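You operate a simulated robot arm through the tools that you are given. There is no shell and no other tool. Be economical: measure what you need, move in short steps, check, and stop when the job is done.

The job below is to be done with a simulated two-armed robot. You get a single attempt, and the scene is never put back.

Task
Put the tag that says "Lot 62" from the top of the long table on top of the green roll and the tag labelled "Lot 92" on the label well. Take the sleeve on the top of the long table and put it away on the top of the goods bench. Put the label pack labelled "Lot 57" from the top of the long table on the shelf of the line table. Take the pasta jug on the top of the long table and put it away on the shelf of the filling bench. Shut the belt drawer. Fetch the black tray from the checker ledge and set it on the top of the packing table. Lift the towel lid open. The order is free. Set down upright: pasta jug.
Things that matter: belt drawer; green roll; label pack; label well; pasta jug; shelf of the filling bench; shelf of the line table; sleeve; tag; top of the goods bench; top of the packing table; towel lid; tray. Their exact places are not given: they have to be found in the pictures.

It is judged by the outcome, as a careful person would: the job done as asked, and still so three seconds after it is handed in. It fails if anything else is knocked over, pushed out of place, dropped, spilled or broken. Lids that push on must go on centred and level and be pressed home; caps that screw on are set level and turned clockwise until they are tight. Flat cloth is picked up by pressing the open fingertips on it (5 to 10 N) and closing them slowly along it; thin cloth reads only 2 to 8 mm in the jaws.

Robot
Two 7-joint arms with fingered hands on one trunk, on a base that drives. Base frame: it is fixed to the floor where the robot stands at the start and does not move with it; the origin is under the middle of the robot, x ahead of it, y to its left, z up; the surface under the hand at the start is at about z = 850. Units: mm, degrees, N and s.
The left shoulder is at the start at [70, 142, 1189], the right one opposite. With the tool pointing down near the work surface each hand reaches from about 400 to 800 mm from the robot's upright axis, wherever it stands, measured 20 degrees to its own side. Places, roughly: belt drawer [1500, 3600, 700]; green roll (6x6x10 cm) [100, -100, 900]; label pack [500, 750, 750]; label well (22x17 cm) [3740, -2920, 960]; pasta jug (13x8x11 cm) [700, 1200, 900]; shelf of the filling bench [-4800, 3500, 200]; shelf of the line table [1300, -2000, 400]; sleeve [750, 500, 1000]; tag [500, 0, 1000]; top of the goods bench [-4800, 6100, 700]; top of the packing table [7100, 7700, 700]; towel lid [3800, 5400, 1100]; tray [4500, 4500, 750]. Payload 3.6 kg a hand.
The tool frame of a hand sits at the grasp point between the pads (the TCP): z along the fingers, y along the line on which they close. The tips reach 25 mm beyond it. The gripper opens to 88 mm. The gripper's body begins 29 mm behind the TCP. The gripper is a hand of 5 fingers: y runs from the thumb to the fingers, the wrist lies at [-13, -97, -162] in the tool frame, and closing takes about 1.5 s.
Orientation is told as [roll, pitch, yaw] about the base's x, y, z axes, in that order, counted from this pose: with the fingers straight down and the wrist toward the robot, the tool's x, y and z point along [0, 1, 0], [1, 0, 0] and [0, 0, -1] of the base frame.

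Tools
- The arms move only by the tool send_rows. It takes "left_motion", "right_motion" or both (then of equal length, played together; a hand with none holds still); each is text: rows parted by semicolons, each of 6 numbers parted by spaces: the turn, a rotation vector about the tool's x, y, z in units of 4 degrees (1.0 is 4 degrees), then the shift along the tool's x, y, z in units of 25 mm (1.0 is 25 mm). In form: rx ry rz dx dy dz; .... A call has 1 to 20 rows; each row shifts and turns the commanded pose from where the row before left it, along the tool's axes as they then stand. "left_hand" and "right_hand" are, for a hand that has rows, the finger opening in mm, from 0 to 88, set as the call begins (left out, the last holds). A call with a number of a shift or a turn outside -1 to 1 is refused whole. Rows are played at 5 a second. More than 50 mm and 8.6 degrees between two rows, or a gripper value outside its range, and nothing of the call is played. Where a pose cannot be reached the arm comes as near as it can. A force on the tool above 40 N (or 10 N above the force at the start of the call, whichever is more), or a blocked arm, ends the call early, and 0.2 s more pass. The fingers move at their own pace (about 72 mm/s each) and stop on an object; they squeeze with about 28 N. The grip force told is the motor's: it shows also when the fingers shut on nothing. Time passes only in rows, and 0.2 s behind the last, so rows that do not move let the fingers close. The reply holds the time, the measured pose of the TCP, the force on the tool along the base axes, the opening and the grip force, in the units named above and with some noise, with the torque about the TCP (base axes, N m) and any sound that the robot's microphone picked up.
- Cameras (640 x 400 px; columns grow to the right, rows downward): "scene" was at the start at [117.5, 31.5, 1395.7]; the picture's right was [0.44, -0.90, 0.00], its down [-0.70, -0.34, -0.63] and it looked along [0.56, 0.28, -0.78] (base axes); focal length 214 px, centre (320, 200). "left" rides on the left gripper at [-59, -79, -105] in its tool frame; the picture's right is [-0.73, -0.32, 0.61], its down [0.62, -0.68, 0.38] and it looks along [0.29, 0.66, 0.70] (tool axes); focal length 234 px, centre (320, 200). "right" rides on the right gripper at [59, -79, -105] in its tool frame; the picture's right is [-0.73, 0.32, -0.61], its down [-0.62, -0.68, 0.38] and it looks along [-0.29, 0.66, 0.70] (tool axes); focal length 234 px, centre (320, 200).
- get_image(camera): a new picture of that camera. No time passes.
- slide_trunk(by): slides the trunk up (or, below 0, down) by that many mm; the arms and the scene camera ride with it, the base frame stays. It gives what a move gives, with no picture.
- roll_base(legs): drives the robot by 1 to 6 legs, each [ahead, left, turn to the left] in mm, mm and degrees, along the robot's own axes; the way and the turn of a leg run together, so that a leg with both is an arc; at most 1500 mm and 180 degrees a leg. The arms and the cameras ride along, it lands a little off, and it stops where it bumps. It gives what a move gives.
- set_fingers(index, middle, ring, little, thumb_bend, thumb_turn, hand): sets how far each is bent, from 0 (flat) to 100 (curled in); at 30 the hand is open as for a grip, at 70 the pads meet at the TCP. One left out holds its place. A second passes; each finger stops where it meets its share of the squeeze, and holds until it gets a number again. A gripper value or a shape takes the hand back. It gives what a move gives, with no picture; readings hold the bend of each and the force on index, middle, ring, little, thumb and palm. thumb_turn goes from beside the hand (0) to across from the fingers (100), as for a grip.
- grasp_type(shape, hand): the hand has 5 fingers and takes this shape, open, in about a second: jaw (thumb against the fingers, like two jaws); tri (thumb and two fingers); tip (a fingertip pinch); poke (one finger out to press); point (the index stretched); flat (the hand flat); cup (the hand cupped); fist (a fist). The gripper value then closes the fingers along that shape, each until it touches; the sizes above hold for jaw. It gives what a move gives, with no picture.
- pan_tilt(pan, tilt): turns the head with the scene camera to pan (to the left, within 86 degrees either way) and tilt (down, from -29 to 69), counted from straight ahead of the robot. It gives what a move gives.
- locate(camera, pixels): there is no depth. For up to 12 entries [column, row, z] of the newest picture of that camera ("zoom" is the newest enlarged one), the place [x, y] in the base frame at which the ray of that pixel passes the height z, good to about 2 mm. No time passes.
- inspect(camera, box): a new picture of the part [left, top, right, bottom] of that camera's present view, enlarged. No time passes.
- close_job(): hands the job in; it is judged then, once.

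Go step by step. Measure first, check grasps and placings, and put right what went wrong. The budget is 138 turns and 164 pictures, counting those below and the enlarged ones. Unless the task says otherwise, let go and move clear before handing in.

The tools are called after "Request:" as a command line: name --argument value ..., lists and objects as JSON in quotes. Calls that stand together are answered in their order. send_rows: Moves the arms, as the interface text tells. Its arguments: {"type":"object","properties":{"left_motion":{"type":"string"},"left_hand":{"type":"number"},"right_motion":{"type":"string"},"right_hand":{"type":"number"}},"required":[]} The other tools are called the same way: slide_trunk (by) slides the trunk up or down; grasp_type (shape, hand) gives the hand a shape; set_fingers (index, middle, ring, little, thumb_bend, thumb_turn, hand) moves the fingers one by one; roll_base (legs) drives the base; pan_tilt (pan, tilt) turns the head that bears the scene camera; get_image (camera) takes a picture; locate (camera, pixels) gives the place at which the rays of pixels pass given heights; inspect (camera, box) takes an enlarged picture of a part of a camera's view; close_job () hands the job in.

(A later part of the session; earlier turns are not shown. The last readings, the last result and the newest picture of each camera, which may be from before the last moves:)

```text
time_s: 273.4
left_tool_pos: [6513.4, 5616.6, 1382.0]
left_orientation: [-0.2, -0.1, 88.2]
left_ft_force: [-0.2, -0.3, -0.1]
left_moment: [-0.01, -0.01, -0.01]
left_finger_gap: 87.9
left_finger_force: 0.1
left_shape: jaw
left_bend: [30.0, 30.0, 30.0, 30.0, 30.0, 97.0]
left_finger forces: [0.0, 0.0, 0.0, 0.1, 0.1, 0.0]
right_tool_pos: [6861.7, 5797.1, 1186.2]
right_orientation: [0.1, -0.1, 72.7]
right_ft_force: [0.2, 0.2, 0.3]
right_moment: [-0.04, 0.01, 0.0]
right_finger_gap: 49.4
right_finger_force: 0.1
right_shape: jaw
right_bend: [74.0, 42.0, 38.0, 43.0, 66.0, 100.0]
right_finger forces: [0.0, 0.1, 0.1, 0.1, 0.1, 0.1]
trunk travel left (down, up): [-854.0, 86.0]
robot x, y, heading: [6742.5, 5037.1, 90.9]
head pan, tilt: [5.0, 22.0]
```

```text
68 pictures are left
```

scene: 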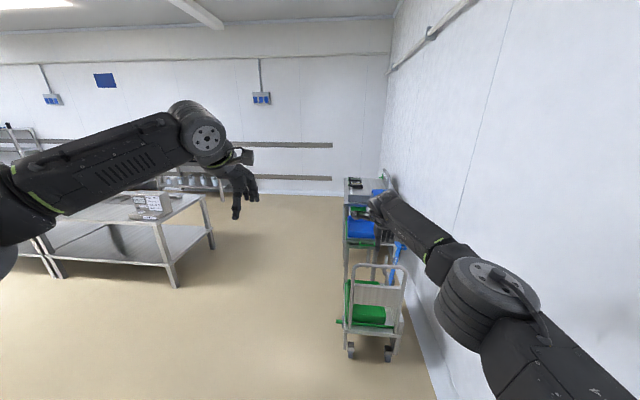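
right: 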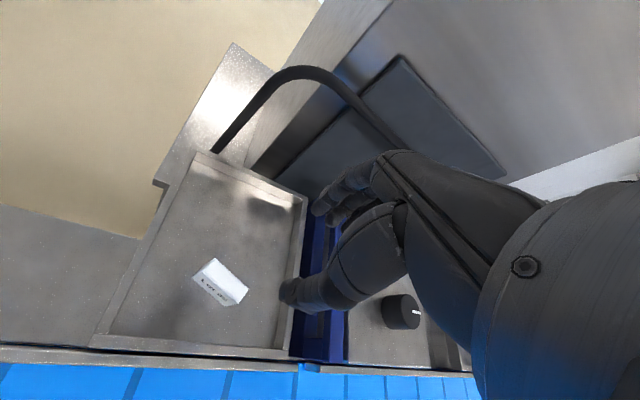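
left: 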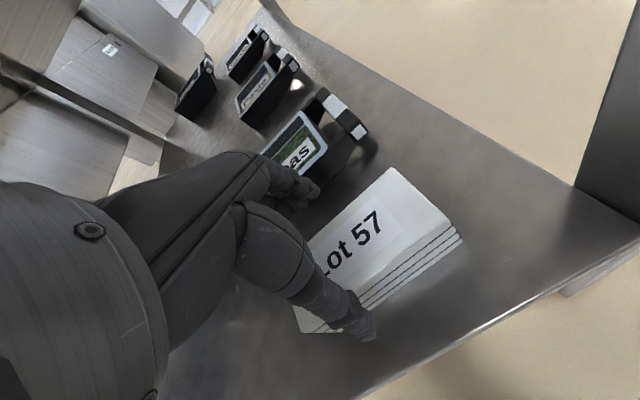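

The checker's rear console with a ledge of items shows at (205,205), and a box on the pillar at (285,185) likely holds the towel lid. I zoom on these.

Request:
pan_tilt --pan 80 --tilt 22

Request:
inspect --camera "scene" --box '[130, 140, 320, 260]'

Request:
locate --camera "scene" --pixels '[[205, 205, 750], [240, 200, 750], [180, 215, 750], [185, 295, 0], [225, 290, 0], [285, 185, 1100], [285, 232, 0], [305, 190, 1100], [270, 190, 1100]]'

```text
time_s: 274.9
left_tool_pos: [6513.9, 5617.1, 1382.9]
left_orientation: [-0.2, 0.0, 88.3]
left_ft_force: [-0.2, 0.9, -0.2]
left_moment: [0.02, 0.01, 0.0]
left_finger_gap: 87.8
left_finger_force: 0.2
left_shape: jaw
left_bend: [30.0, 30.0, 30.0, 30.0, 30.0, 97.0]
left_finger forces: [0.0, 0.1, 0.0, 0.0, 0.1, 0.1]
right_tool_pos: [6860.2, 5797.8, 1185.4]
right_orientation: [0.0, -0.1, 72.7]
right_ft_force: [-0.4, -1.5, -0.6]
right_moment: [-0.01, 0.0, 0.01]
right_finger_gap: 49.7
right_finger_force: 0.1
right_shape: jaw
right_bend: [74.0, 42.0, 38.0, 43.0, 66.0, 100.0]
right_finger forces: [0.1, 0.0, 0.0, 0.1, 0.0, 0.0]
trunk travel left (down, up): [-854.0, 86.0]
robot x, y, heading: [6744.5, 5038.3, 91.0]
head pan, tilt: [80.0, 22.0]
```

```text
3.33 times, centred on (225, 200) of scene
```

zoom: 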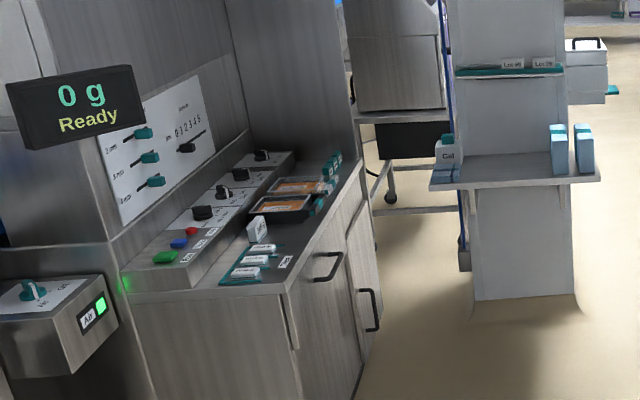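

```text
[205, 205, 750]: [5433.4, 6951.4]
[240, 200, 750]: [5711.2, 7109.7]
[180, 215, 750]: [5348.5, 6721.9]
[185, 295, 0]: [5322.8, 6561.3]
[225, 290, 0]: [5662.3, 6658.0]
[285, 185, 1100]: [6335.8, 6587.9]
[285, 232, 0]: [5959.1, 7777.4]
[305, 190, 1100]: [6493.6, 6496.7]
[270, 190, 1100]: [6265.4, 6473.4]
```

Request:
locate --camera "zoom" --pixels '[[285, 208, 900], [300, 187, 900], [290, 285, 900], [362, 170, 900], [355, 395, 0], [215, 288, 900], [560, 180, 1100], [470, 310, 0], [575, 300, 0], [460, 165, 1100], [515, 70, 1400]]'

Request:
inspect --camera "scene" --box '[190, 180, 240, 230]'

Request:
inspect --camera "scene" --box '[250, 150, 320, 210]'

```text
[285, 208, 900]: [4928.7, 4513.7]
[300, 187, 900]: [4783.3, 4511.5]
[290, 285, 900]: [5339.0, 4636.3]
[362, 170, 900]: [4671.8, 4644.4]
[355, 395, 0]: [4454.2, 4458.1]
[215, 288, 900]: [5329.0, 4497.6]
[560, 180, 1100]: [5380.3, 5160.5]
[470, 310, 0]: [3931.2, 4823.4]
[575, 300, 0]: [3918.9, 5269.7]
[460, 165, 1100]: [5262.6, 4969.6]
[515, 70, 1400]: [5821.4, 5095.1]
```

```text
8.00 times, centred on (215, 205) of scene
```

zoom: 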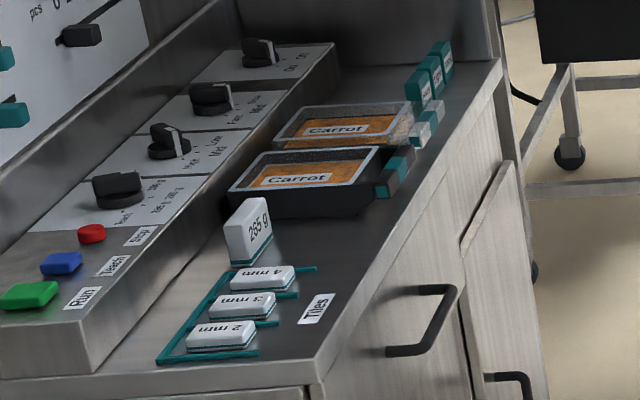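

```text
6.67 times, centred on (285, 180) of scene
```

zoom: 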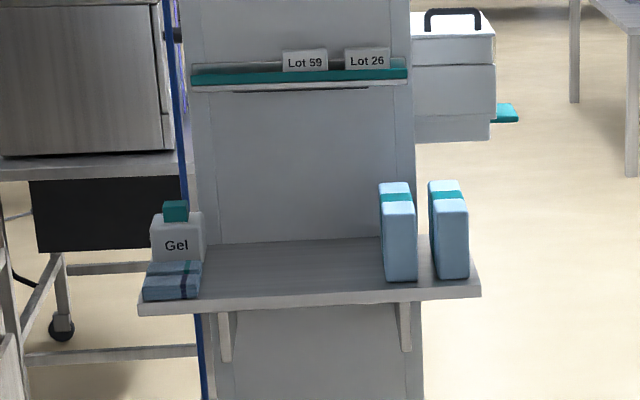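

The black carrot tray is at about (4900,4510) on the ledge; the towel lid is the white box with black handle on the pillar's far side. I drive over facing the ledge.

Request:
roll_base --legs '[[430, 0, -1], [0, 1450, 0], [0, 0, 179], [0, -380, 0]]'

Request:
pan_tilt --pan 0 --tilt 38

Request:
get_image --camera "scene"

```text
time_s: 293.7
left_tool_pos: [5089.9, 4931.6, 1382.6]
left_orientation: [-0.3, 0.0, -95.4]
left_ft_force: [0.3, 0.6, -0.2]
left_moment: [-0.01, -0.02, 0.0]
left_finger_gap: 87.9
left_finger_force: 0.0
left_shape: jaw
left_bend: [30.0, 30.0, 30.0, 30.0, 30.0, 97.0]
left_finger forces: [0.0, 0.0, 0.1, 0.0, 0.1, 0.0]
right_tool_pos: [4730.8, 4772.9, 1186.3]
right_orientation: [-0.2, -0.1, -110.9]
right_ft_force: [0.3, 1.3, 1.1]
right_moment: [-0.01, 0.01, 0.01]
right_finger_gap: 49.6
right_finger_force: 0.0
right_shape: jaw
right_bend: [74.0, 42.0, 38.0, 43.0, 66.0, 100.0]
right_finger forces: [0.0, 0.1, 0.1, 0.0, 0.0, 0.0]
trunk travel left (down, up): [-854.0, 86.0]
robot x, y, heading: [4897.2, 5525.7, -92.9]
head pan, tilt: [80.0, 22.0]
```

```text
time_s: 295.2
left_tool_pos: [5087.4, 4932.4, 1382.3]
left_orientation: [-0.2, 0.0, -95.6]
left_ft_force: [0.4, 0.0, 1.4]
left_moment: [-0.01, 0.0, 0.0]
left_finger_gap: 87.8
left_finger_force: 0.0
left_shape: jaw
left_bend: [30.0, 30.0, 30.0, 30.0, 30.0, 97.0]
left_finger forces: [0.1, 0.0, 0.1, 0.1, 0.0, 0.0]
right_tool_pos: [4728.7, 4773.6, 1187.4]
right_orientation: [0.0, -0.1, -110.9]
right_ft_force: [0.5, -0.6, -0.1]
right_moment: [0.0, -0.01, 0.03]
right_finger_gap: 49.7
right_finger_force: 0.1
right_shape: jaw
right_bend: [74.0, 42.0, 38.0, 43.0, 66.0, 100.0]
right_finger forces: [0.0, 0.0, 0.0, 0.0, 0.1, 0.1]
trunk travel left (down, up): [-854.0, 86.0]
robot x, y, heading: [4898.9, 5523.4, -93.0]
head pan, tilt: [0.0, 38.0]
```

```text
64 pictures are left
```

scene: 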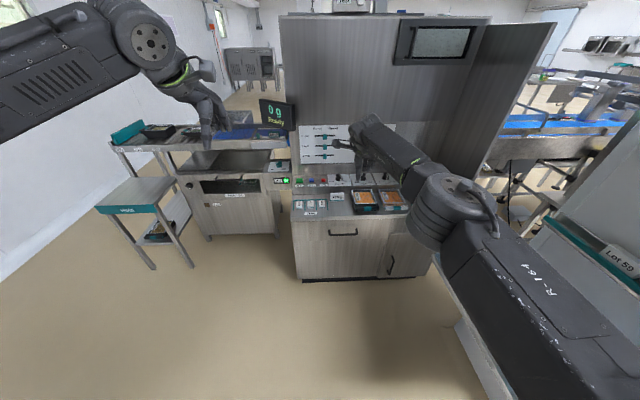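

Request:
inspect --camera "scene" --box '[290, 165, 420, 245]'

Request:
locate --camera "zoom" --pixels '[[10, 255, 900], [525, 237, 900], [330, 185, 900], [370, 230, 900], [460, 210, 900], [310, 120, 900], [395, 110, 900], [10, 255, 850], [330, 185, 850], [460, 210, 850]]'

```text
4.92 times, centred on (355, 205) of scene
```

zoom: 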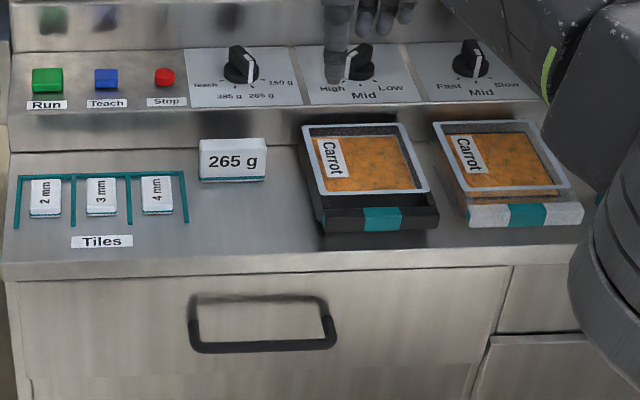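

```text
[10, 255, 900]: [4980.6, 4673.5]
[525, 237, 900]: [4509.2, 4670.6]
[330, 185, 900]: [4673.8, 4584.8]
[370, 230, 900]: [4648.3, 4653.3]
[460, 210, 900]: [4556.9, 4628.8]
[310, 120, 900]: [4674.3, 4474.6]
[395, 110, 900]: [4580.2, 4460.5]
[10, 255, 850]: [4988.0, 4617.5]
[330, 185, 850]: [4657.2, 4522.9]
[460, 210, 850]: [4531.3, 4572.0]
```

The black tray's centre is about (4640,4420), ledge z≈770. I pull both hands back, then drive 450 mm ahead and straighten.

Request:
send_rows --left_motion "0 0 0 0 -0.9 0; 0 0 0 0 -0.9 0; 0 0 0 0 -0.9 0; 0 0 0 0 -0.9 0; 0 0 0 0 -0.9 0; 0 0 0 0 -0.9 0; 0 0 0 0 -0.9 0; 0 0 0 0 -0.9 0; 0 0 0 0 0 0; 0 0 0 0 0 0; 0 0 0 0 0 0; 0 0 0 0 0 0" --right_motion "0 0 -1 0 -0.95 0; 0 0 -1 0 -0.95 0; 0 0 -1 0 -0.95 0; 0 0 -1 0 -0.95 0; 0 0 -1 0 -0.95 0; 0 0 0 0 -0.95 0; 0 0 0 0 -0.95 0; 0 0 0 0 -0.95 0; 0 0 0 0 -0.95 0; 0 0 0 0 -0.95 0; 0 0 0 0 -0.95 0; 0 0 0 0 -0.95 0" --right_hand 88

Request:
roll_base --legs '[[440, 0, 3]]'

Request:
pan_tilt --pan -15 --tilt 50

Request:
get_image --camera "scene"

```text
time_s: 297.8
left_tool_pos: [5104.8, 5111.3, 1382.7]
left_orientation: [-0.2, -0.2, -95.5]
left_ft_force: [0.0, -0.2, 0.1]
left_moment: [0.0, 0.0, -0.03]
left_finger_gap: 87.8
left_finger_force: 0.0
left_shape: jaw
left_bend: [30.0, 30.0, 30.0, 30.0, 30.0, 97.0]
left_finger forces: [0.0, 0.0, 0.0, 0.0, 0.0, 0.1]
right_tool_pos: [4758.6, 5057.7, 1186.6]
right_orientation: [0.0, -0.1, -91.0]
right_ft_force: [0.6, -0.5, -0.2]
right_moment: [0.02, -0.04, 0.0]
right_finger_gap: 87.9
right_finger_force: 0.1
right_shape: jaw
right_bend: [30.0, 30.0, 30.0, 30.0, 30.0, 98.0]
right_finger forces: [0.0, 0.0, 0.1, 0.1, 0.0, 0.0]
trunk travel left (down, up): [-854.0, 86.0]
robot x, y, heading: [4899.7, 5526.2, -92.6]
head pan, tilt: [0.0, 38.0]
```

```text
time_s: 300.5
left_tool_pos: [5114.2, 4676.3, 1383.5]
left_orientation: [-0.3, -0.1, -92.8]
left_ft_force: [-0.2, 0.5, 0.4]
left_moment: [0.03, 0.01, -0.01]
left_finger_gap: 87.9
left_finger_force: 0.1
left_shape: jaw
left_bend: [30.0, 30.0, 30.0, 30.0, 30.0, 97.0]
left_finger forces: [0.0, 0.1, 0.0, 0.0, 0.0, 0.1]
right_tool_pos: [4772.0, 4606.0, 1186.8]
right_orientation: [0.0, -0.3, -88.0]
right_ft_force: [-0.1, -0.2, 0.1]
right_moment: [-0.03, -0.05, -0.02]
right_finger_gap: 88.0
right_finger_force: 0.0
right_shape: jaw
right_bend: [30.0, 30.0, 30.0, 30.0, 30.0, 98.0]
right_finger forces: [0.0, 0.0, 0.0, 0.0, 0.0, 0.0]
trunk travel left (down, up): [-854.0, 86.0]
robot x, y, heading: [4887.5, 5077.6, -89.8]
head pan, tilt: [0.0, 38.0]
```

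```text
time_s: 301.3
left_tool_pos: [5114.9, 4674.0, 1382.3]
left_orientation: [-0.1, 0.0, -92.6]
left_ft_force: [-0.4, 0.8, 0.2]
left_moment: [-0.04, -0.01, 0.02]
left_finger_gap: 87.9
left_finger_force: 0.0
left_shape: jaw
left_bend: [30.0, 30.0, 30.0, 30.0, 30.0, 97.0]
left_finger forces: [0.1, 0.1, 0.0, 0.1, 0.1, 0.0]
right_tool_pos: [4771.2, 4604.1, 1185.8]
right_orientation: [-0.1, -0.1, -88.1]
right_ft_force: [0.3, -0.4, 0.0]
right_moment: [-0.05, -0.01, 0.02]
right_finger_gap: 87.9
right_finger_force: 0.0
right_shape: jaw
right_bend: [30.0, 30.0, 30.0, 30.0, 30.0, 98.0]
right_finger forces: [0.0, 0.0, 0.0, 0.1, 0.0, 0.1]
trunk travel left (down, up): [-854.0, 86.0]
robot x, y, heading: [4886.9, 5074.3, -90.2]
head pan, tilt: [-15.0, 50.0]
```

```text
62 pictures are left
```

scene: 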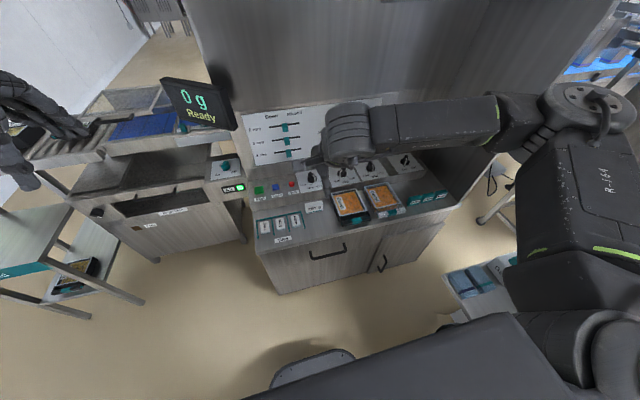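

Request:
inspect --camera "scene" --box '[310, 170, 422, 240]'

Request:
locate --camera "zoom" --pixels '[[110, 250, 800], [110, 250, 770], [210, 320, 800], [210, 320, 770], [330, 310, 800], [330, 310, 770], [310, 200, 800], [130, 120, 800], [245, 100, 800], [170, 225, 800], [330, 205, 800]]'

```text
5.71 times, centred on (366, 205) of scene
```

zoom: 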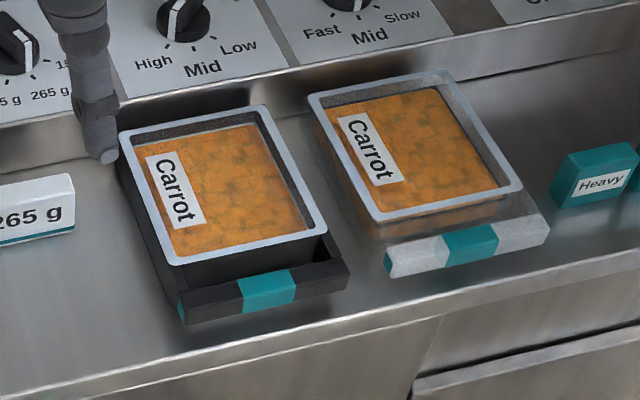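

```text
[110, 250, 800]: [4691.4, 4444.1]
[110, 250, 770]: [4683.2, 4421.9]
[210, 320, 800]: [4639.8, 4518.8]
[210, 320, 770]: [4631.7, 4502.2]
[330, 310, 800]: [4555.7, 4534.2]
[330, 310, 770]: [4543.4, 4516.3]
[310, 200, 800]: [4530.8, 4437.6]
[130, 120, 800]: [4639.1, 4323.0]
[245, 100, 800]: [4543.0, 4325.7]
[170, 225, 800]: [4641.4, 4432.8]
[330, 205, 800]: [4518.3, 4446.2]
```

Request:
inspect --camera "scene" --box '[336, 206, 376, 231]'

Request:
locate --camera "zoom" --pixels '[[75, 355, 790], [545, 235, 790], [60, 290, 790], [480, 190, 790], [300, 290, 790], [300, 235, 790], [45, 175, 810], [470, 85, 810], [300, 240, 760]]'

```text
16.00 times, centred on (356, 218) of scene
```

zoom: 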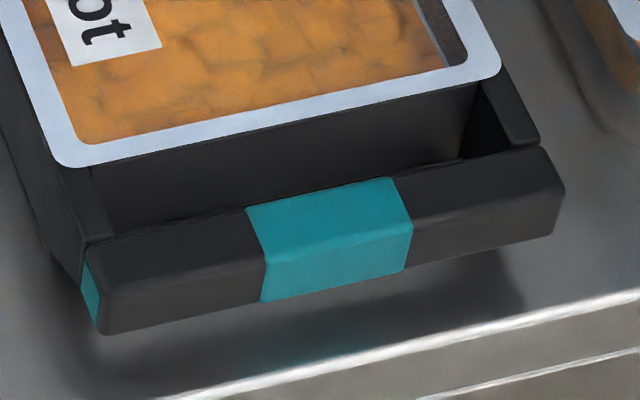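

```text
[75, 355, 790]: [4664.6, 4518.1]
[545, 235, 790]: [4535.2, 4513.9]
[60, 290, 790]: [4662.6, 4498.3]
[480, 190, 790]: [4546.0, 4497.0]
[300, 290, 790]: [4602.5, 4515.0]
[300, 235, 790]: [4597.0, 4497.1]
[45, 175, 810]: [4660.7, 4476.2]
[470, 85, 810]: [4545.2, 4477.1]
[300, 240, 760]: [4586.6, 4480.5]
```

The handle is a U-bar along x at about y 4495–4512 with a ~20–25 mm gap to the tray. I bring the right hand above it with a narrow opening to measure closely.

Request:
slide_trunk --by -150

Request:
send_rows --right_motion "0 0 0.5 -0.87 0.47 0; 0 0 0 -0.87 0.47 0; 0 0 0 -0.87 0.47 0; 0 0 0 -0.87 0.47 0; 0 0 0 -0.87 0.47 0; 0 0 0 -0.87 0.47 0; 0 0 0 -0.87 0.47 0; 0 0 0 -0.87 0.47 0; 0 0 0 0 0 0.9; 0 0 0 0 0 0.9; 0 0 0 0 0 0.9; 0 0 0 0 0 0.9; 0 0 0 0 0 0.9; 0 0 0 0 0 0" --right_hand 34

Request:
get_image --camera "right"

```text
time_s: 303.0
left_tool_pos: [5114.3, 4674.6, 1232.9]
left_orientation: [-0.2, -0.1, -92.6]
left_ft_force: [-0.2, -0.5, -0.3]
left_moment: [0.0, 0.0, -0.01]
left_finger_gap: 87.9
left_finger_force: 0.1
left_shape: jaw
left_bend: [30.0, 30.0, 30.0, 30.0, 30.0, 97.0]
left_finger forces: [0.0, 0.0, 0.0, 0.0, 0.0, 0.1]
right_tool_pos: [4772.1, 4603.5, 1037.4]
right_orientation: [0.0, 0.0, -88.1]
right_ft_force: [-0.2, 0.2, 0.2]
right_moment: [0.0, 0.02, 0.02]
right_finger_gap: 87.7
right_finger_force: 0.0
right_shape: jaw
right_bend: [30.0, 30.0, 30.0, 30.0, 30.0, 98.0]
right_finger forces: [0.0, 0.0, 0.0, 0.0, 0.1, 0.0]
trunk travel left (down, up): [-704.0, 236.0]
robot x, y, heading: [4888.0, 5074.1, -90.0]
head pan, tilt: [-15.0, 50.0]
```

```text
time_s: 306.0
left_tool_pos: [5114.9, 4674.0, 1233.0]
left_orientation: [-0.2, -0.2, -92.8]
left_ft_force: [-0.2, -0.6, -0.1]
left_moment: [-0.01, 0.02, 0.02]
left_finger_gap: 87.7
left_finger_force: 0.1
left_shape: jaw
left_bend: [30.0, 30.0, 30.0, 30.0, 30.0, 97.0]
left_finger forces: [0.0, 0.0, 0.0, 0.0, 0.0, 0.0]
right_tool_pos: [4596.5, 4509.6, 923.6]
right_orientation: [0.0, -0.1, -90.1]
right_ft_force: [-0.5, -0.8, -0.1]
right_moment: [0.0, 0.0, -0.02]
right_finger_gap: 34.4
right_finger_force: 0.1
right_shape: jaw
right_bend: [74.0, 49.0, 46.0, 44.0, 72.0, 100.0]
right_finger forces: [0.1, 0.0, 0.0, 0.1, 0.0, 0.0]
trunk travel left (down, up): [-704.0, 236.0]
robot x, y, heading: [4888.5, 5076.9, -90.1]
head pan, tilt: [-15.0, 50.0]
```

```text
59 pictures are left
```

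right: 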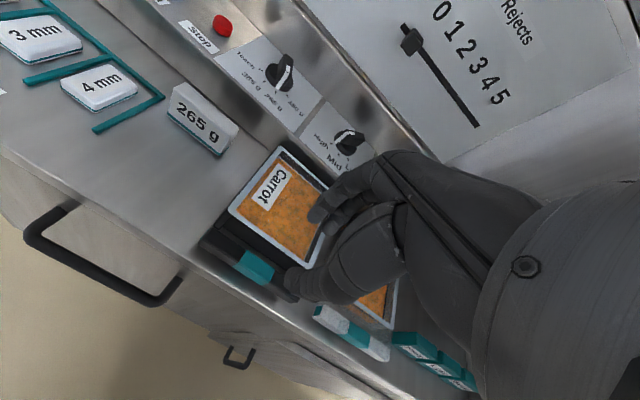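

Request:
inspect --camera "right" --box '[190, 210, 310, 310]'

Request:
locate --camera "zoom" --pixels '[[320, 200, 770], [320, 200, 790], [320, 200, 810]]'

```text
4.00 times, centred on (250, 260) of right
```

zoom: 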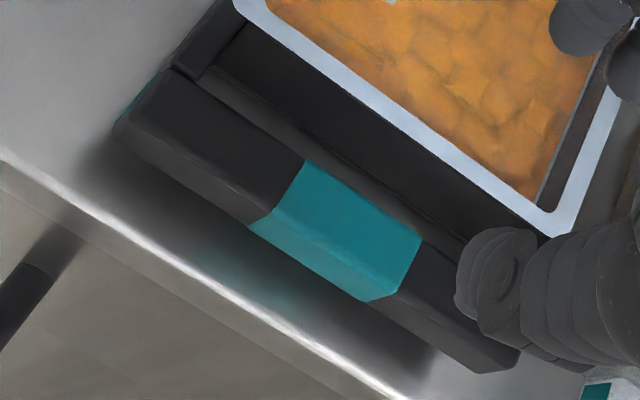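

```text
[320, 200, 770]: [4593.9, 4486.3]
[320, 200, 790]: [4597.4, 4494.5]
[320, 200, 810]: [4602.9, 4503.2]
```

Request:
locate --camera "zoom" --pixels '[[305, 162, 780], [305, 162, 800], [545, 237, 800], [545, 237, 820], [272, 210, 790], [345, 252, 790], [240, 5, 810], [400, 140, 810]]'

Request:
locate --camera "scene" --pixels '[[351.44, 218.63, 780], [351.44, 218.63, 800], [367.2, 209.9, 800], [367.2, 209.9, 820]]'

```text
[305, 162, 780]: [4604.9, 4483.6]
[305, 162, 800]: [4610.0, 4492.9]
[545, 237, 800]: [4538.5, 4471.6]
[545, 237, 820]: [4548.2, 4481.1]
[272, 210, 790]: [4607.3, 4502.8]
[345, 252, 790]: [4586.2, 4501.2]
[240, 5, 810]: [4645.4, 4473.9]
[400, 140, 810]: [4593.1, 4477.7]
```

```text
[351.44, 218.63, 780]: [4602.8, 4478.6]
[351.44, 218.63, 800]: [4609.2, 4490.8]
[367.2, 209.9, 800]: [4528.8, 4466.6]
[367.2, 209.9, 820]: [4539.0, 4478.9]
```

Triangulation: bar top z≈808 (y 4497–4511), rim z≈830 at y≈4486, so straight-down fingers barely fit. I tilt the hand 20° (fingertips forward) so they slip behind the bar under the rim, opening 26.

Request:
send_rows --right_motion "-1 0 0 0.03 -0.3 0; -1 0 0 0.03 -0.3 0; -1 0 0 0.03 -0.3 0; -1 0 0 0.03 -0.3 0; -1 0 0 0.03 -0.3 0; 0 0 0 0 0 0; 0 0 0 0 0 0" --right_hand 26

Request:
get_image --camera "right"

```text
time_s: 307.6
left_tool_pos: [5114.5, 4674.7, 1233.5]
left_orientation: [-0.3, -0.1, -92.7]
left_ft_force: [-0.2, 0.3, 0.0]
left_moment: [-0.01, 0.02, 0.0]
left_finger_gap: 87.8
left_finger_force: 0.0
left_shape: jaw
left_bend: [30.0, 30.0, 30.0, 30.0, 30.0, 97.0]
left_finger forces: [0.0, 0.0, 0.0, 0.0, 0.0, 0.0]
right_tool_pos: [4600.3, 4547.4, 919.9]
right_orientation: [-0.1, -20.1, -90.1]
right_ft_force: [-0.5, -0.4, 0.6]
right_moment: [-0.02, -0.02, 0.0]
right_finger_gap: 26.2
right_finger_force: 0.0
right_shape: jaw
right_bend: [74.0, 54.0, 51.0, 48.0, 74.0, 100.0]
right_finger forces: [0.0, 0.0, 0.1, 0.1, 0.1, 0.0]
trunk travel left (down, up): [-704.0, 236.0]
robot x, y, heading: [4889.3, 5075.4, -90.0]
head pan, tilt: [-15.0, 50.0]
```

```text
57 pictures are left
```

right: 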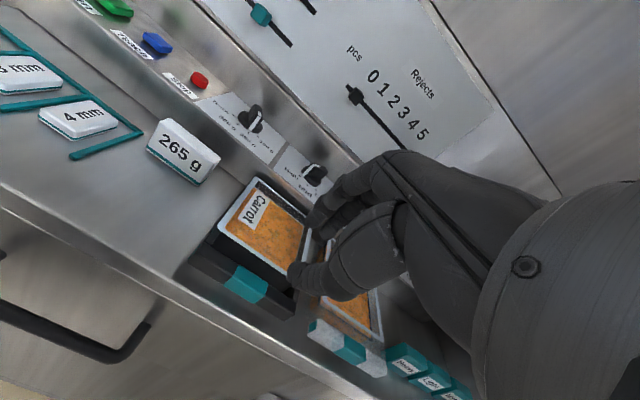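

Tilt is right and TCP sits on the approach line to (4600,4507,808). I advance 90 mm along the fingers and check.

Request:
send_rows --right_motion "0 0 0 0 0 0.6; 0 0 0 0 0 0.6; 0 0 0 0 0 0.6; 0 0 0 0 0 0.6; 0 0 0 0 0 0.6; 0 0 0 0 0 0.6; 0 0 0 0 0 0"

Request:
inspect --camera "right" --box '[190, 180, 350, 330]'

Request:
inspect --camera "scene" --box '[320, 130, 420, 230]'

```text
time_s: 309.2
left_tool_pos: [5115.7, 4675.9, 1233.7]
left_orientation: [-0.3, -0.1, -92.7]
left_ft_force: [-0.6, 0.7, 0.2]
left_moment: [0.03, 0.01, -0.01]
left_finger_gap: 87.9
left_finger_force: 0.0
left_shape: jaw
left_bend: [30.0, 30.0, 30.0, 30.0, 30.0, 97.0]
left_finger forces: [0.0, 0.0, 0.0, 0.0, 0.0, 0.0]
right_tool_pos: [4599.3, 4518.5, 842.6]
right_orientation: [0.1, -20.1, -89.8]
right_ft_force: [0.4, 1.1, 0.1]
right_moment: [-0.01, -0.02, -0.02]
right_finger_gap: 26.4
right_finger_force: 0.0
right_shape: jaw
right_bend: [74.0, 54.0, 51.0, 48.0, 74.0, 100.0]
right_finger forces: [0.0, 0.0, 0.0, 0.0, 0.0, 0.0]
right hand out of reach, approached as far as the arm can: row 6
trunk travel left (down, up): [-704.0, 236.0]
robot x, y, heading: [4883.9, 5077.0, -90.0]
head pan, tilt: [-15.0, 50.0]
```

```text
2.67 times, centred on (270, 255) of right
```

zoom: 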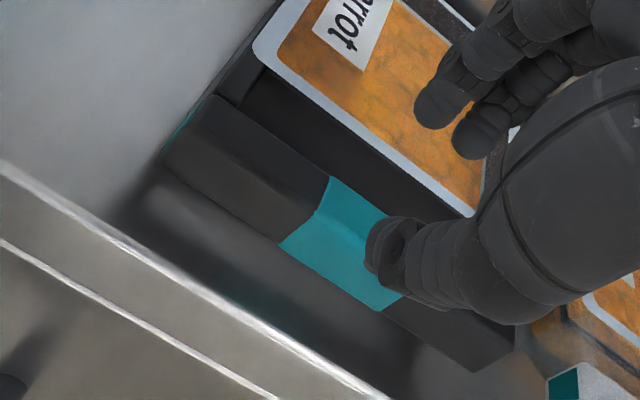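

```text
4.00 times, centred on (370, 180) of scene
```

zoom: 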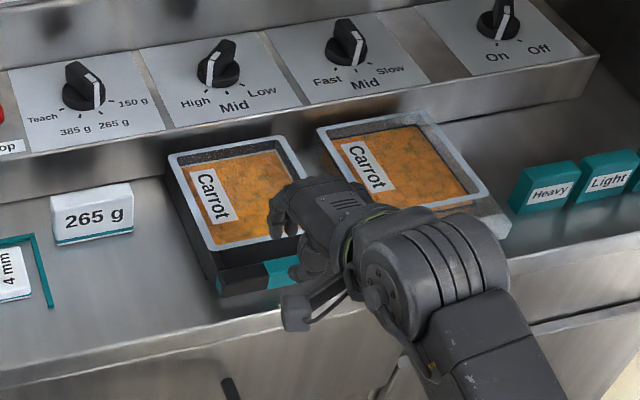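

The tips are at the gap's entrance; the arm is at its low limit, so I back up 35 mm, drop the trunk 60 mm, then re-advance along the same line.

Request:
send_rows --right_motion "0 0 0 0 0 -0.9; 0 0 0 0 0 -0.9; 0 0 0 0 0 -0.9; 0 0 0 0 0 -0.4; 0 0 0 0 0 0"

Request:
slide_trunk --by -70

```text
time_s: 310.4
left_tool_pos: [5113.9, 4674.0, 1233.2]
left_orientation: [-0.1, -0.1, -92.7]
left_ft_force: [0.2, 0.2, 0.4]
left_moment: [0.02, 0.02, 0.01]
left_finger_gap: 87.9
left_finger_force: 0.0
left_shape: jaw
left_bend: [30.0, 30.0, 30.0, 30.0, 30.0, 97.0]
left_finger forces: [0.0, 0.1, 0.0, 0.2, 0.0, 0.0]
right_tool_pos: [4600.2, 4543.2, 916.0]
right_orientation: [0.0, -20.1, -90.1]
right_ft_force: [0.2, -0.1, -0.4]
right_moment: [-0.01, 0.02, 0.0]
right_finger_gap: 26.0
right_finger_force: 0.1
right_shape: jaw
right_bend: [74.0, 54.0, 51.0, 48.0, 74.0, 100.0]
right_finger forces: [0.0, 0.0, 0.1, 0.0, 0.0, 0.0]
trunk travel left (down, up): [-704.0, 236.0]
robot x, y, heading: [4885.0, 5077.6, -89.8]
head pan, tilt: [-15.0, 50.0]
```

```text
time_s: 311.5
left_tool_pos: [5115.2, 4675.9, 1163.0]
left_orientation: [-0.3, -0.1, -92.7]
left_ft_force: [0.1, 0.1, 0.6]
left_moment: [-0.01, -0.01, -0.02]
left_finger_gap: 87.7
left_finger_force: 0.1
left_shape: jaw
left_bend: [30.0, 30.0, 30.0, 30.0, 30.0, 97.0]
left_finger forces: [0.0, 0.1, 0.0, 0.0, 0.0, 0.1]
right_tool_pos: [4600.5, 4545.9, 845.0]
right_orientation: [0.0, -20.1, -90.0]
right_ft_force: [0.1, 0.5, 0.0]
right_moment: [0.0, 0.01, -0.01]
right_finger_gap: 26.4
right_finger_force: 0.1
right_shape: jaw
right_bend: [74.0, 54.0, 51.0, 48.0, 74.0, 100.0]
right_finger forces: [0.0, 0.1, 0.0, 0.0, 0.0, 0.1]
trunk travel left (down, up): [-634.0, 306.0]
robot x, y, heading: [4885.4, 5074.7, -90.0]
head pan, tilt: [-15.0, 50.0]
```

Request:
send_rows --right_motion "0 0 0 0 0.47 0.171; 0 0 0 0 0.47 0.171; 0 0 0 0 0 0.35; 0 0 0 0 0 0.35; 0 0 0 0 0 0"

Request:
inspect --camera "right" --box '[190, 180, 350, 330]'

```text
time_s: 312.7
left_tool_pos: [5115.2, 4674.8, 1163.2]
left_orientation: [-0.1, -0.2, -92.7]
left_ft_force: [-0.4, 0.5, -0.2]
left_moment: [0.03, -0.04, 0.0]
left_finger_gap: 87.7
left_finger_force: 0.2
left_shape: jaw
left_bend: [30.0, 30.0, 30.0, 30.0, 30.0, 97.0]
left_finger forces: [0.1, 0.0, 0.0, 0.0, 0.0, 0.1]
right_tool_pos: [4598.4, 4514.2, 827.9]
right_orientation: [0.1, -20.1, -90.1]
right_ft_force: [0.4, 0.1, 0.1]
right_moment: [0.01, -0.02, 0.0]
right_finger_gap: 26.2
right_finger_force: 0.0
right_shape: jaw
right_bend: [74.0, 54.0, 51.0, 48.0, 74.0, 100.0]
right_finger forces: [0.1, 0.0, 0.1, 0.0, 0.0, 0.0]
trunk travel left (down, up): [-634.0, 306.0]
robot x, y, heading: [4887.6, 5079.0, -89.9]
head pan, tilt: [-15.0, 50.0]
```

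```text
2.67 times, centred on (270, 255) of right
```

zoom: 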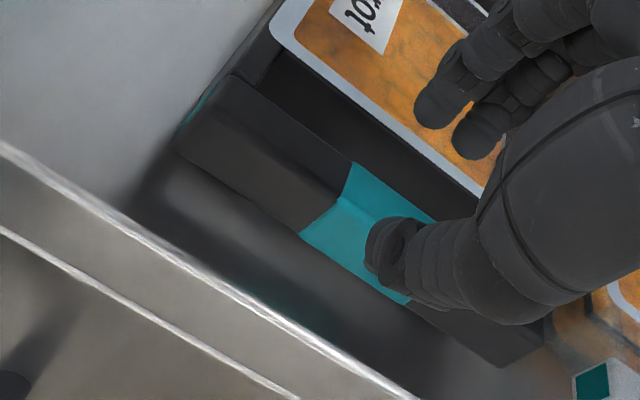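

The middle/ring fingers reach over the tray more than the index. I back up a little, curl middle–little fully away, and use index and thumb only.

Request:
send_rows --right_motion "0 0 0 0 0 -0.8; 0 0 0 0 0 -0.8; 0 0 0 0 0 0"

Request:
set_fingers --hand "right" --index 55 --middle 100 --ring 100 --little 100 --thumb_bend 60 --thumb_turn 100

Request:
get_image --camera "right"

Request:
inspect --camera "scene" --box '[330, 110, 430, 210]'

```text
time_s: 313.5
left_tool_pos: [5113.9, 4674.9, 1162.3]
left_orientation: [-0.2, 0.0, -92.7]
left_ft_force: [0.3, 0.2, -0.8]
left_moment: [0.02, 0.01, 0.0]
left_finger_gap: 87.9
left_finger_force: 0.1
left_shape: jaw
left_bend: [30.0, 30.0, 30.0, 30.0, 30.0, 97.0]
left_finger forces: [0.0, 0.1, 0.0, 0.1, 0.0, 0.0]
right_tool_pos: [4599.2, 4527.8, 864.8]
right_orientation: [0.0, -20.0, -90.1]
right_ft_force: [-0.4, -0.1, 0.0]
right_moment: [0.01, 0.01, 0.0]
right_finger_gap: 26.3
right_finger_force: 0.1
right_shape: jaw
right_bend: [74.0, 54.0, 51.0, 48.0, 74.0, 100.0]
right_finger forces: [0.1, 0.0, 0.0, 0.0, 0.0, 0.0]
trunk travel left (down, up): [-634.0, 306.0]
robot x, y, heading: [4887.5, 5078.3, -89.9]
head pan, tilt: [-15.0, 50.0]
```

```text
time_s: 314.5
left_tool_pos: [5114.9, 4674.8, 1162.5]
left_orientation: [-0.2, -0.1, -92.6]
left_ft_force: [0.3, 0.2, 0.0]
left_moment: [0.03, -0.02, -0.02]
left_finger_gap: 87.7
left_finger_force: 0.1
left_shape: jaw
left_bend: [30.0, 30.0, 30.0, 30.0, 30.0, 97.0]
left_finger forces: [0.0, 0.1, 0.0, 0.0, 0.1, 0.1]
right_tool_pos: [4600.8, 4527.1, 865.6]
right_orientation: [0.0, -20.2, -90.1]
right_ft_force: [0.0, -0.7, -0.1]
right_moment: [0.04, 0.0, 0.02]
right_finger_gap: 24.9
right_finger_force: 0.1
right_shape: fingers
right_bend: [55.0, 100.0, 100.0, 100.0, 60.0, 100.0]
right_finger forces: [0.0, 0.0, 0.0, 0.1, 0.1, 0.0]
trunk travel left (down, up): [-634.0, 306.0]
robot x, y, heading: [4887.1, 5074.2, -90.0]
head pan, tilt: [-15.0, 50.0]
```

```text
53 pictures are left
```

right: 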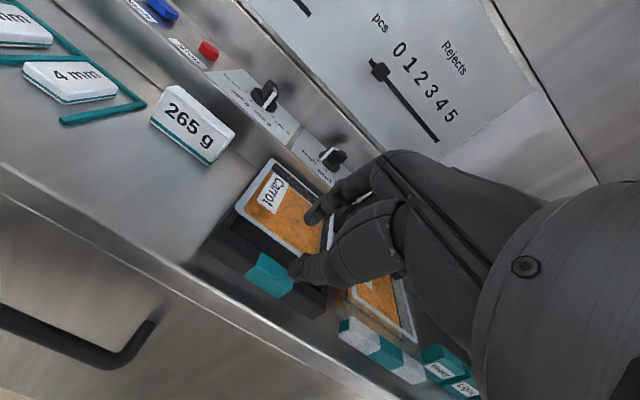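

```text
4.00 times, centred on (380, 160) of scene
```

zoom: 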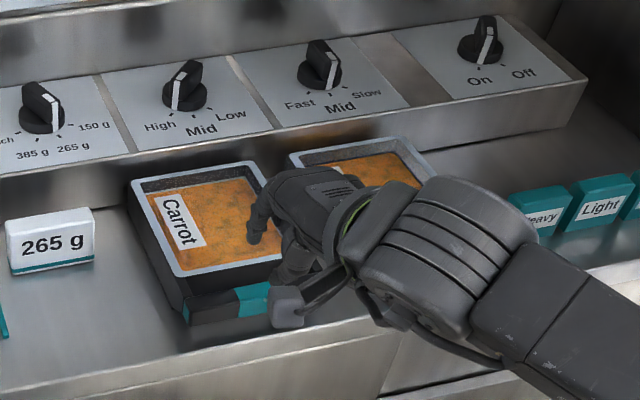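

Index and thumb alone are now usable; index centre is ~27 mm ahead of TCP, thumb ~15 mm behind. I shift back 10 mm and advance along the tilt so the index enters between bar and rim.

Request:
send_rows --right_motion "0 0 0 0 -0.376 -0.137; 0 0 0 0 0 0.5; 0 0 0 0 0 0.5; 0 0 0 0 0 0.45; 0 0 0 0 0 0"

Request:
inspect --camera "right" --box '[190, 180, 350, 330]'

```text
time_s: 315.7
left_tool_pos: [5114.1, 4674.6, 1162.7]
left_orientation: [-0.3, -0.1, -92.7]
left_ft_force: [0.1, 0.3, 0.2]
left_moment: [0.02, 0.0, 0.0]
left_finger_gap: 87.9
left_finger_force: 0.1
left_shape: jaw
left_bend: [30.0, 30.0, 30.0, 30.0, 30.0, 97.0]
left_finger forces: [0.1, 0.0, 0.0, 0.0, 0.1, 0.1]
right_tool_pos: [4601.4, 4526.1, 832.3]
right_orientation: [0.0, -20.1, -90.2]
right_ft_force: [-0.1, -0.8, 0.2]
right_moment: [0.01, 0.01, -0.03]
right_finger_gap: 24.7
right_finger_force: 0.0
right_shape: fingers
right_bend: [55.0, 100.0, 100.0, 100.0, 60.0, 100.0]
right_finger forces: [0.0, 0.0, 0.0, 0.0, 0.0, 0.0]
trunk travel left (down, up): [-634.0, 306.0]
robot x, y, heading: [4888.6, 5075.1, -90.1]
head pan, tilt: [-15.0, 50.0]
```

```text
2.67 times, centred on (270, 255) of right
```

zoom: 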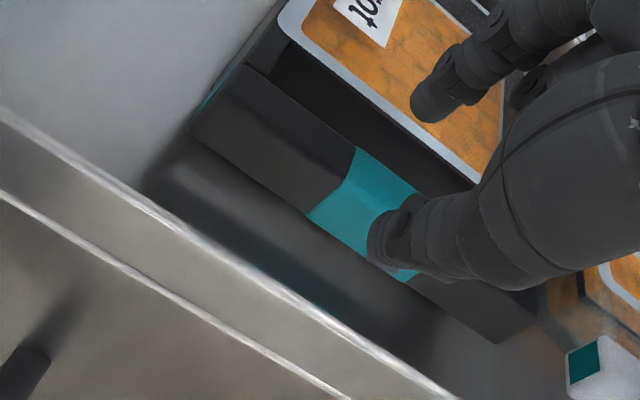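

Request:
locate --camera "zoom" --pixels '[[420, 112, 815], [420, 112, 825], [420, 112, 835], [420, 112, 845], [470, 175, 830], [400, 118, 830], [395, 175, 808], [375, 235, 800]]'

```text
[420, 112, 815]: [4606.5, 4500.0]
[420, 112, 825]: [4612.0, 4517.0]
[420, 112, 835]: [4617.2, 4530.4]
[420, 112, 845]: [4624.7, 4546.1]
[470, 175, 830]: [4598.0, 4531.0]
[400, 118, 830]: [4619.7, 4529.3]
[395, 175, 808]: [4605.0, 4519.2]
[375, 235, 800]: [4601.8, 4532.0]
```

This steeper view changes the picture: rim and bar top are both at z≈787, with rim y≈4467 and bar y≈4486–4500, i.e. a ~20 mm gap. So I go level again, with TCP at y≈4504 so the index falls mid-gap.

Request:
send_rows --right_motion "0 0 0 0 0 -0.8; 0 0 0 0 0 -0.8; 0 0 0 0 0 -0.8; 1 0 0 0 0 0; 1 0 0 0 0 0; 1 0 0 0 0 0; 1 0 0 0 0 0; 1 0 0 0 0 0; 0 0 0 0 0.56 0; 0 0 0 0 0.56 0; 0 0 0 0 0.56 0; 0 0 0 0 0 0.75; 0 0 0 0 0 0.75; 0 0 0 0 0 0"

Request:
inspect --camera "right" --box '[190, 180, 350, 330]'

Request:
locate --camera "zoom" --pixels '[[320, 200, 787], [400, 200, 787], [400, 100, 787], [480, 120, 787], [480, 260, 787]]'

```text
time_s: 318.7
left_tool_pos: [5114.1, 4674.9, 1163.7]
left_orientation: [-0.3, -0.1, -92.6]
left_ft_force: [0.5, -0.2, -0.1]
left_moment: [-0.03, 0.02, -0.01]
left_finger_gap: 87.8
left_finger_force: 0.1
left_shape: jaw
left_bend: [30.0, 30.0, 30.0, 30.0, 30.0, 97.0]
left_finger forces: [0.1, 0.1, 0.1, 0.1, 0.1, 0.0]
right_tool_pos: [4600.0, 4503.4, 849.8]
right_orientation: [-0.1, -0.1, -90.1]
right_ft_force: [0.1, 0.1, -0.5]
right_moment: [0.02, 0.0, -0.01]
right_finger_gap: 24.9
right_finger_force: 0.1
right_shape: fingers
right_bend: [55.0, 100.0, 100.0, 100.0, 60.0, 100.0]
right_finger forces: [0.0, 0.1, 0.0, 0.1, 0.0, 0.1]
trunk travel left (down, up): [-634.0, 306.0]
robot x, y, heading: [4889.6, 5081.8, -90.0]
head pan, tilt: [-15.0, 50.0]
```

```text
2.67 times, centred on (270, 255) of right
```

zoom: 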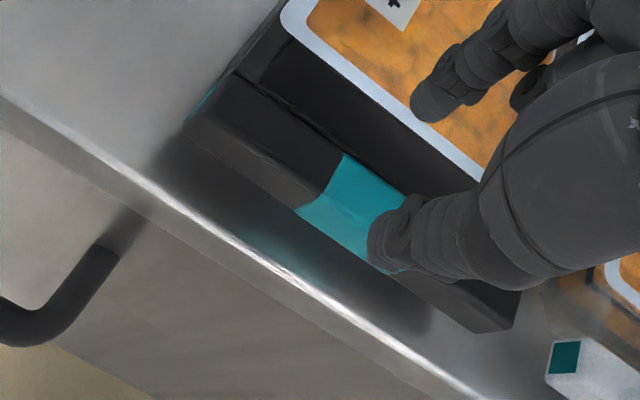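

```text
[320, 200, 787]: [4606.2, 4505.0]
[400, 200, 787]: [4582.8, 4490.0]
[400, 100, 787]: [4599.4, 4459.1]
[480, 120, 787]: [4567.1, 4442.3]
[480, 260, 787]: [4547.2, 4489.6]
```

Bar back edge is y≈4486 and rim ≈4465 here: index at ≈4476 is centred. I descend in small steps to TCP z≈792.

Request:
send_rows --right_motion "0 0 0 0 0 0.5; 0 0 0 0 0 0.5; 0 0 0 0 0 0.5; 0 0 0 0 0 0"

Request:
send_rows --right_motion "0 0 0 0 0 0.4; 0 0 0 0 0 0.4; 0 0 0 0 0 0"

Request:
inspect --camera "right" --box '[190, 180, 350, 330]'

```text
time_s: 319.7
left_tool_pos: [5114.3, 4673.0, 1162.8]
left_orientation: [-0.2, 0.0, -92.6]
left_ft_force: [0.1, 1.0, 0.4]
left_moment: [0.03, 0.02, -0.02]
left_finger_gap: 88.1
left_finger_force: 0.0
left_shape: jaw
left_bend: [30.0, 30.0, 30.0, 30.0, 30.0, 97.0]
left_finger forces: [0.0, 0.0, 0.1, 0.0, 0.0, 0.1]
right_tool_pos: [4600.1, 4501.5, 814.0]
right_orientation: [0.0, -0.1, -90.1]
right_ft_force: [0.1, 0.9, 0.8]
right_moment: [-0.01, -0.03, 0.02]
right_finger_gap: 24.9
right_finger_force: 0.0
right_shape: fingers
right_bend: [55.0, 100.0, 100.0, 100.0, 60.0, 100.0]
right_finger forces: [0.1, 0.0, 0.1, 0.1, 0.0, 0.0]
trunk travel left (down, up): [-634.0, 306.0]
robot x, y, heading: [4883.8, 5078.7, -89.9]
head pan, tilt: [-15.0, 50.0]
```

```text
time_s: 320.5
left_tool_pos: [5114.3, 4675.1, 1161.5]
left_orientation: [-0.2, -0.1, -92.6]
left_ft_force: [-1.0, 1.3, -1.1]
left_moment: [0.03, 0.03, 0.0]
left_finger_gap: 87.9
left_finger_force: 0.1
left_shape: jaw
left_bend: [30.0, 30.0, 30.0, 30.0, 30.0, 97.0]
left_finger forces: [0.1, 0.0, 0.1, 0.0, 0.1, 0.0]
right_tool_pos: [4601.1, 4502.1, 793.9]
right_orientation: [-0.1, -0.1, -90.1]
right_ft_force: [-0.5, -0.5, 0.3]
right_moment: [0.0, -0.01, -0.01]
right_finger_gap: 26.2
right_finger_force: 0.4
right_shape: fingers
right_bend: [54.0, 100.0, 100.0, 100.0, 60.0, 100.0]
right_finger forces: [0.8, 0.0, 0.1, 0.0, 0.0, 0.0]
trunk travel left (down, up): [-634.0, 306.0]
robot x, y, heading: [4891.4, 5078.4, -89.9]
head pan, tilt: [-15.0, 50.0]
```

```text
2.67 times, centred on (270, 255) of right
```

zoom: 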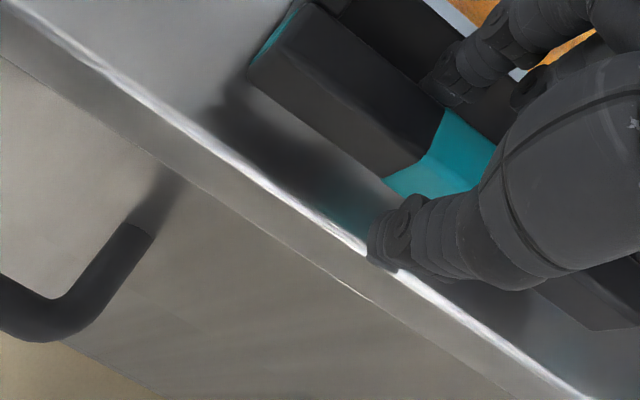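

The index is in the gap behind the bar, thumb in front. I go 6 mm deeper and close index and thumb.

Request:
send_rows --right_motion "0 0 0 0 0 0.26; 0 0 0 0 0 0"

Request:
set_fingers --hand "right" --index 85 --thumb_bend 90

Request:
get_image --camera "right"

```text
time_s: 321.1
left_tool_pos: [5114.5, 4674.8, 1162.4]
left_orientation: [-0.2, -0.1, -92.6]
left_ft_force: [0.0, 0.6, 0.4]
left_moment: [-0.01, 0.0, 0.0]
left_finger_gap: 88.0
left_finger_force: 0.0
left_shape: jaw
left_bend: [30.0, 30.0, 30.0, 30.0, 30.0, 97.0]
left_finger forces: [0.0, 0.0, 0.1, 0.1, 0.2, 0.1]
right_tool_pos: [4600.9, 4503.4, 787.3]
right_orientation: [0.0, -0.1, -90.0]
right_ft_force: [-0.3, -0.7, -0.4]
right_moment: [-0.03, -0.01, -0.04]
right_finger_gap: 26.1
right_finger_force: 0.0
right_shape: fingers
right_bend: [54.0, 100.0, 100.0, 100.0, 60.0, 100.0]
right_finger forces: [0.9, 0.0, 0.1, 0.0, 0.0, 0.0]
trunk travel left (down, up): [-634.0, 306.0]
robot x, y, heading: [4889.3, 5076.1, -89.7]
head pan, tilt: [-15.0, 50.0]
```

```text
time_s: 322.1
left_tool_pos: [5114.4, 4674.0, 1163.0]
left_orientation: [-0.3, -0.2, -92.8]
left_ft_force: [0.3, -0.2, 0.1]
left_moment: [-0.02, -0.02, -0.01]
left_finger_gap: 88.0
left_finger_force: 0.1
left_shape: jaw
left_bend: [30.0, 30.0, 30.0, 30.0, 30.0, 97.0]
left_finger forces: [0.0, 0.0, 0.1, 0.1, 0.0, 0.0]
right_tool_pos: [4599.5, 4502.7, 787.6]
right_orientation: [0.0, -0.1, -90.2]
right_ft_force: [-0.6, 0.7, 0.3]
right_moment: [-0.22, -0.05, -0.02]
right_finger_gap: 10.5
right_finger_force: 13.3
right_shape: fingers
right_bend: [52.0, 100.0, 100.0, 100.0, 75.0, 100.0]
right_finger forces: [12.7, 0.1, 0.0, 0.0, 13.2, 0.0]
trunk travel left (down, up): [-634.0, 306.0]
robot x, y, heading: [4890.7, 5073.5, -89.7]
head pan, tilt: [-15.0, 50.0]
```

```text
48 pictures are left
```

right: 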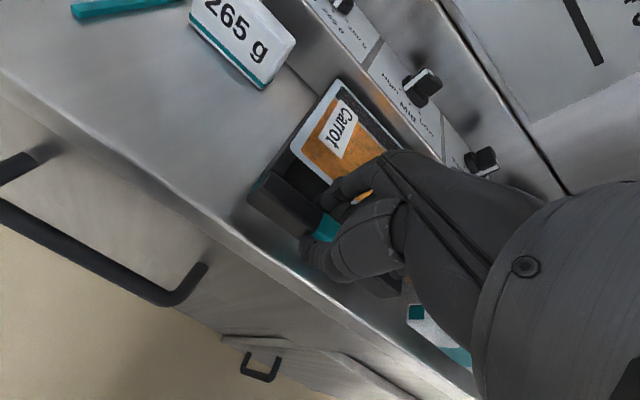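

Index and thumb grip the bar with 13 N. I test-lift 20 mm and look for sag.

Request:
send_rows --right_motion "0 0 0 0 0 -0.4; 0 0 0 0 0 -0.4; 0 0 0 0 0 0; 0 0 0 0 0 0"

Request:
inspect --camera "scene" --box '[320, 130, 440, 210]'

```text
time_s: 323.1
left_tool_pos: [5114.6, 4675.0, 1163.1]
left_orientation: [-0.2, -0.1, -92.7]
left_ft_force: [0.0, 0.1, 0.4]
left_moment: [-0.01, 0.0, 0.0]
left_finger_gap: 87.8
left_finger_force: 0.1
left_shape: jaw
left_bend: [30.0, 30.0, 30.0, 30.0, 30.0, 97.0]
left_finger forces: [0.1, 0.1, 0.0, 0.0, 0.1, 0.1]
right_tool_pos: [4600.2, 4502.1, 807.2]
right_orientation: [0.1, -0.1, -90.1]
right_ft_force: [0.3, -0.1, -1.1]
right_moment: [-0.03, 0.01, -0.05]
right_finger_gap: 10.6
right_finger_force: 13.7
right_shape: fingers
right_bend: [50.0, 100.0, 100.0, 100.0, 77.0, 100.0]
right_finger forces: [14.0, 0.1, 0.0, 0.1, 14.3, 0.1]
trunk travel left (down, up): [-634.0, 306.0]
robot x, y, heading: [4892.7, 5076.4, -89.9]
head pan, tilt: [-15.0, 50.0]
```

```text
5.00 times, centred on (380, 170) of scene
```

zoom: 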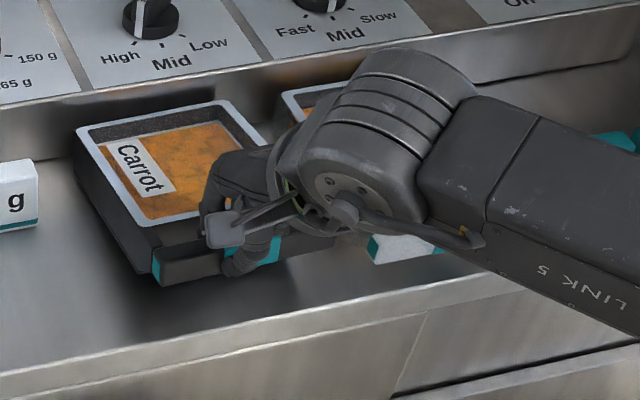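

The tray lifts light (≈1 N) and looks level. I raise the trunk 150 mm and check again.

Request:
slide_trunk --by 150

Request:
get_image --camera "scene"

```text
time_s: 324.9
left_tool_pos: [5113.6, 4674.7, 1312.6]
left_orientation: [-0.2, 0.1, -92.7]
left_ft_force: [-0.6, -0.2, -0.4]
left_moment: [0.01, 0.02, 0.01]
left_finger_gap: 87.9
left_finger_force: 0.0
left_shape: jaw
left_bend: [30.0, 30.0, 30.0, 30.0, 30.0, 97.0]
left_finger forces: [0.1, 0.0, 0.0, 0.0, 0.1, 0.0]
right_tool_pos: [4598.0, 4502.6, 957.1]
right_orientation: [0.0, 0.0, -90.1]
right_ft_force: [0.8, -0.9, -1.6]
right_moment: [0.26, 0.03, 0.02]
right_finger_gap: 11.1
right_finger_force: 17.2
right_shape: fingers
right_bend: [50.0, 100.0, 100.0, 100.0, 78.0, 100.0]
right_finger forces: [17.5, 0.1, 0.0, 0.0, 17.3, 0.0]
trunk travel left (down, up): [-784.0, 156.0]
robot x, y, heading: [4885.8, 5075.5, -90.1]
head pan, tilt: [-15.0, 50.0]
```

```text
46 pictures are left
```

scene: 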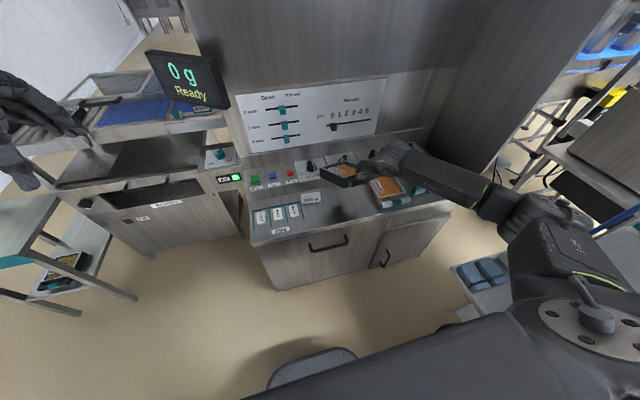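

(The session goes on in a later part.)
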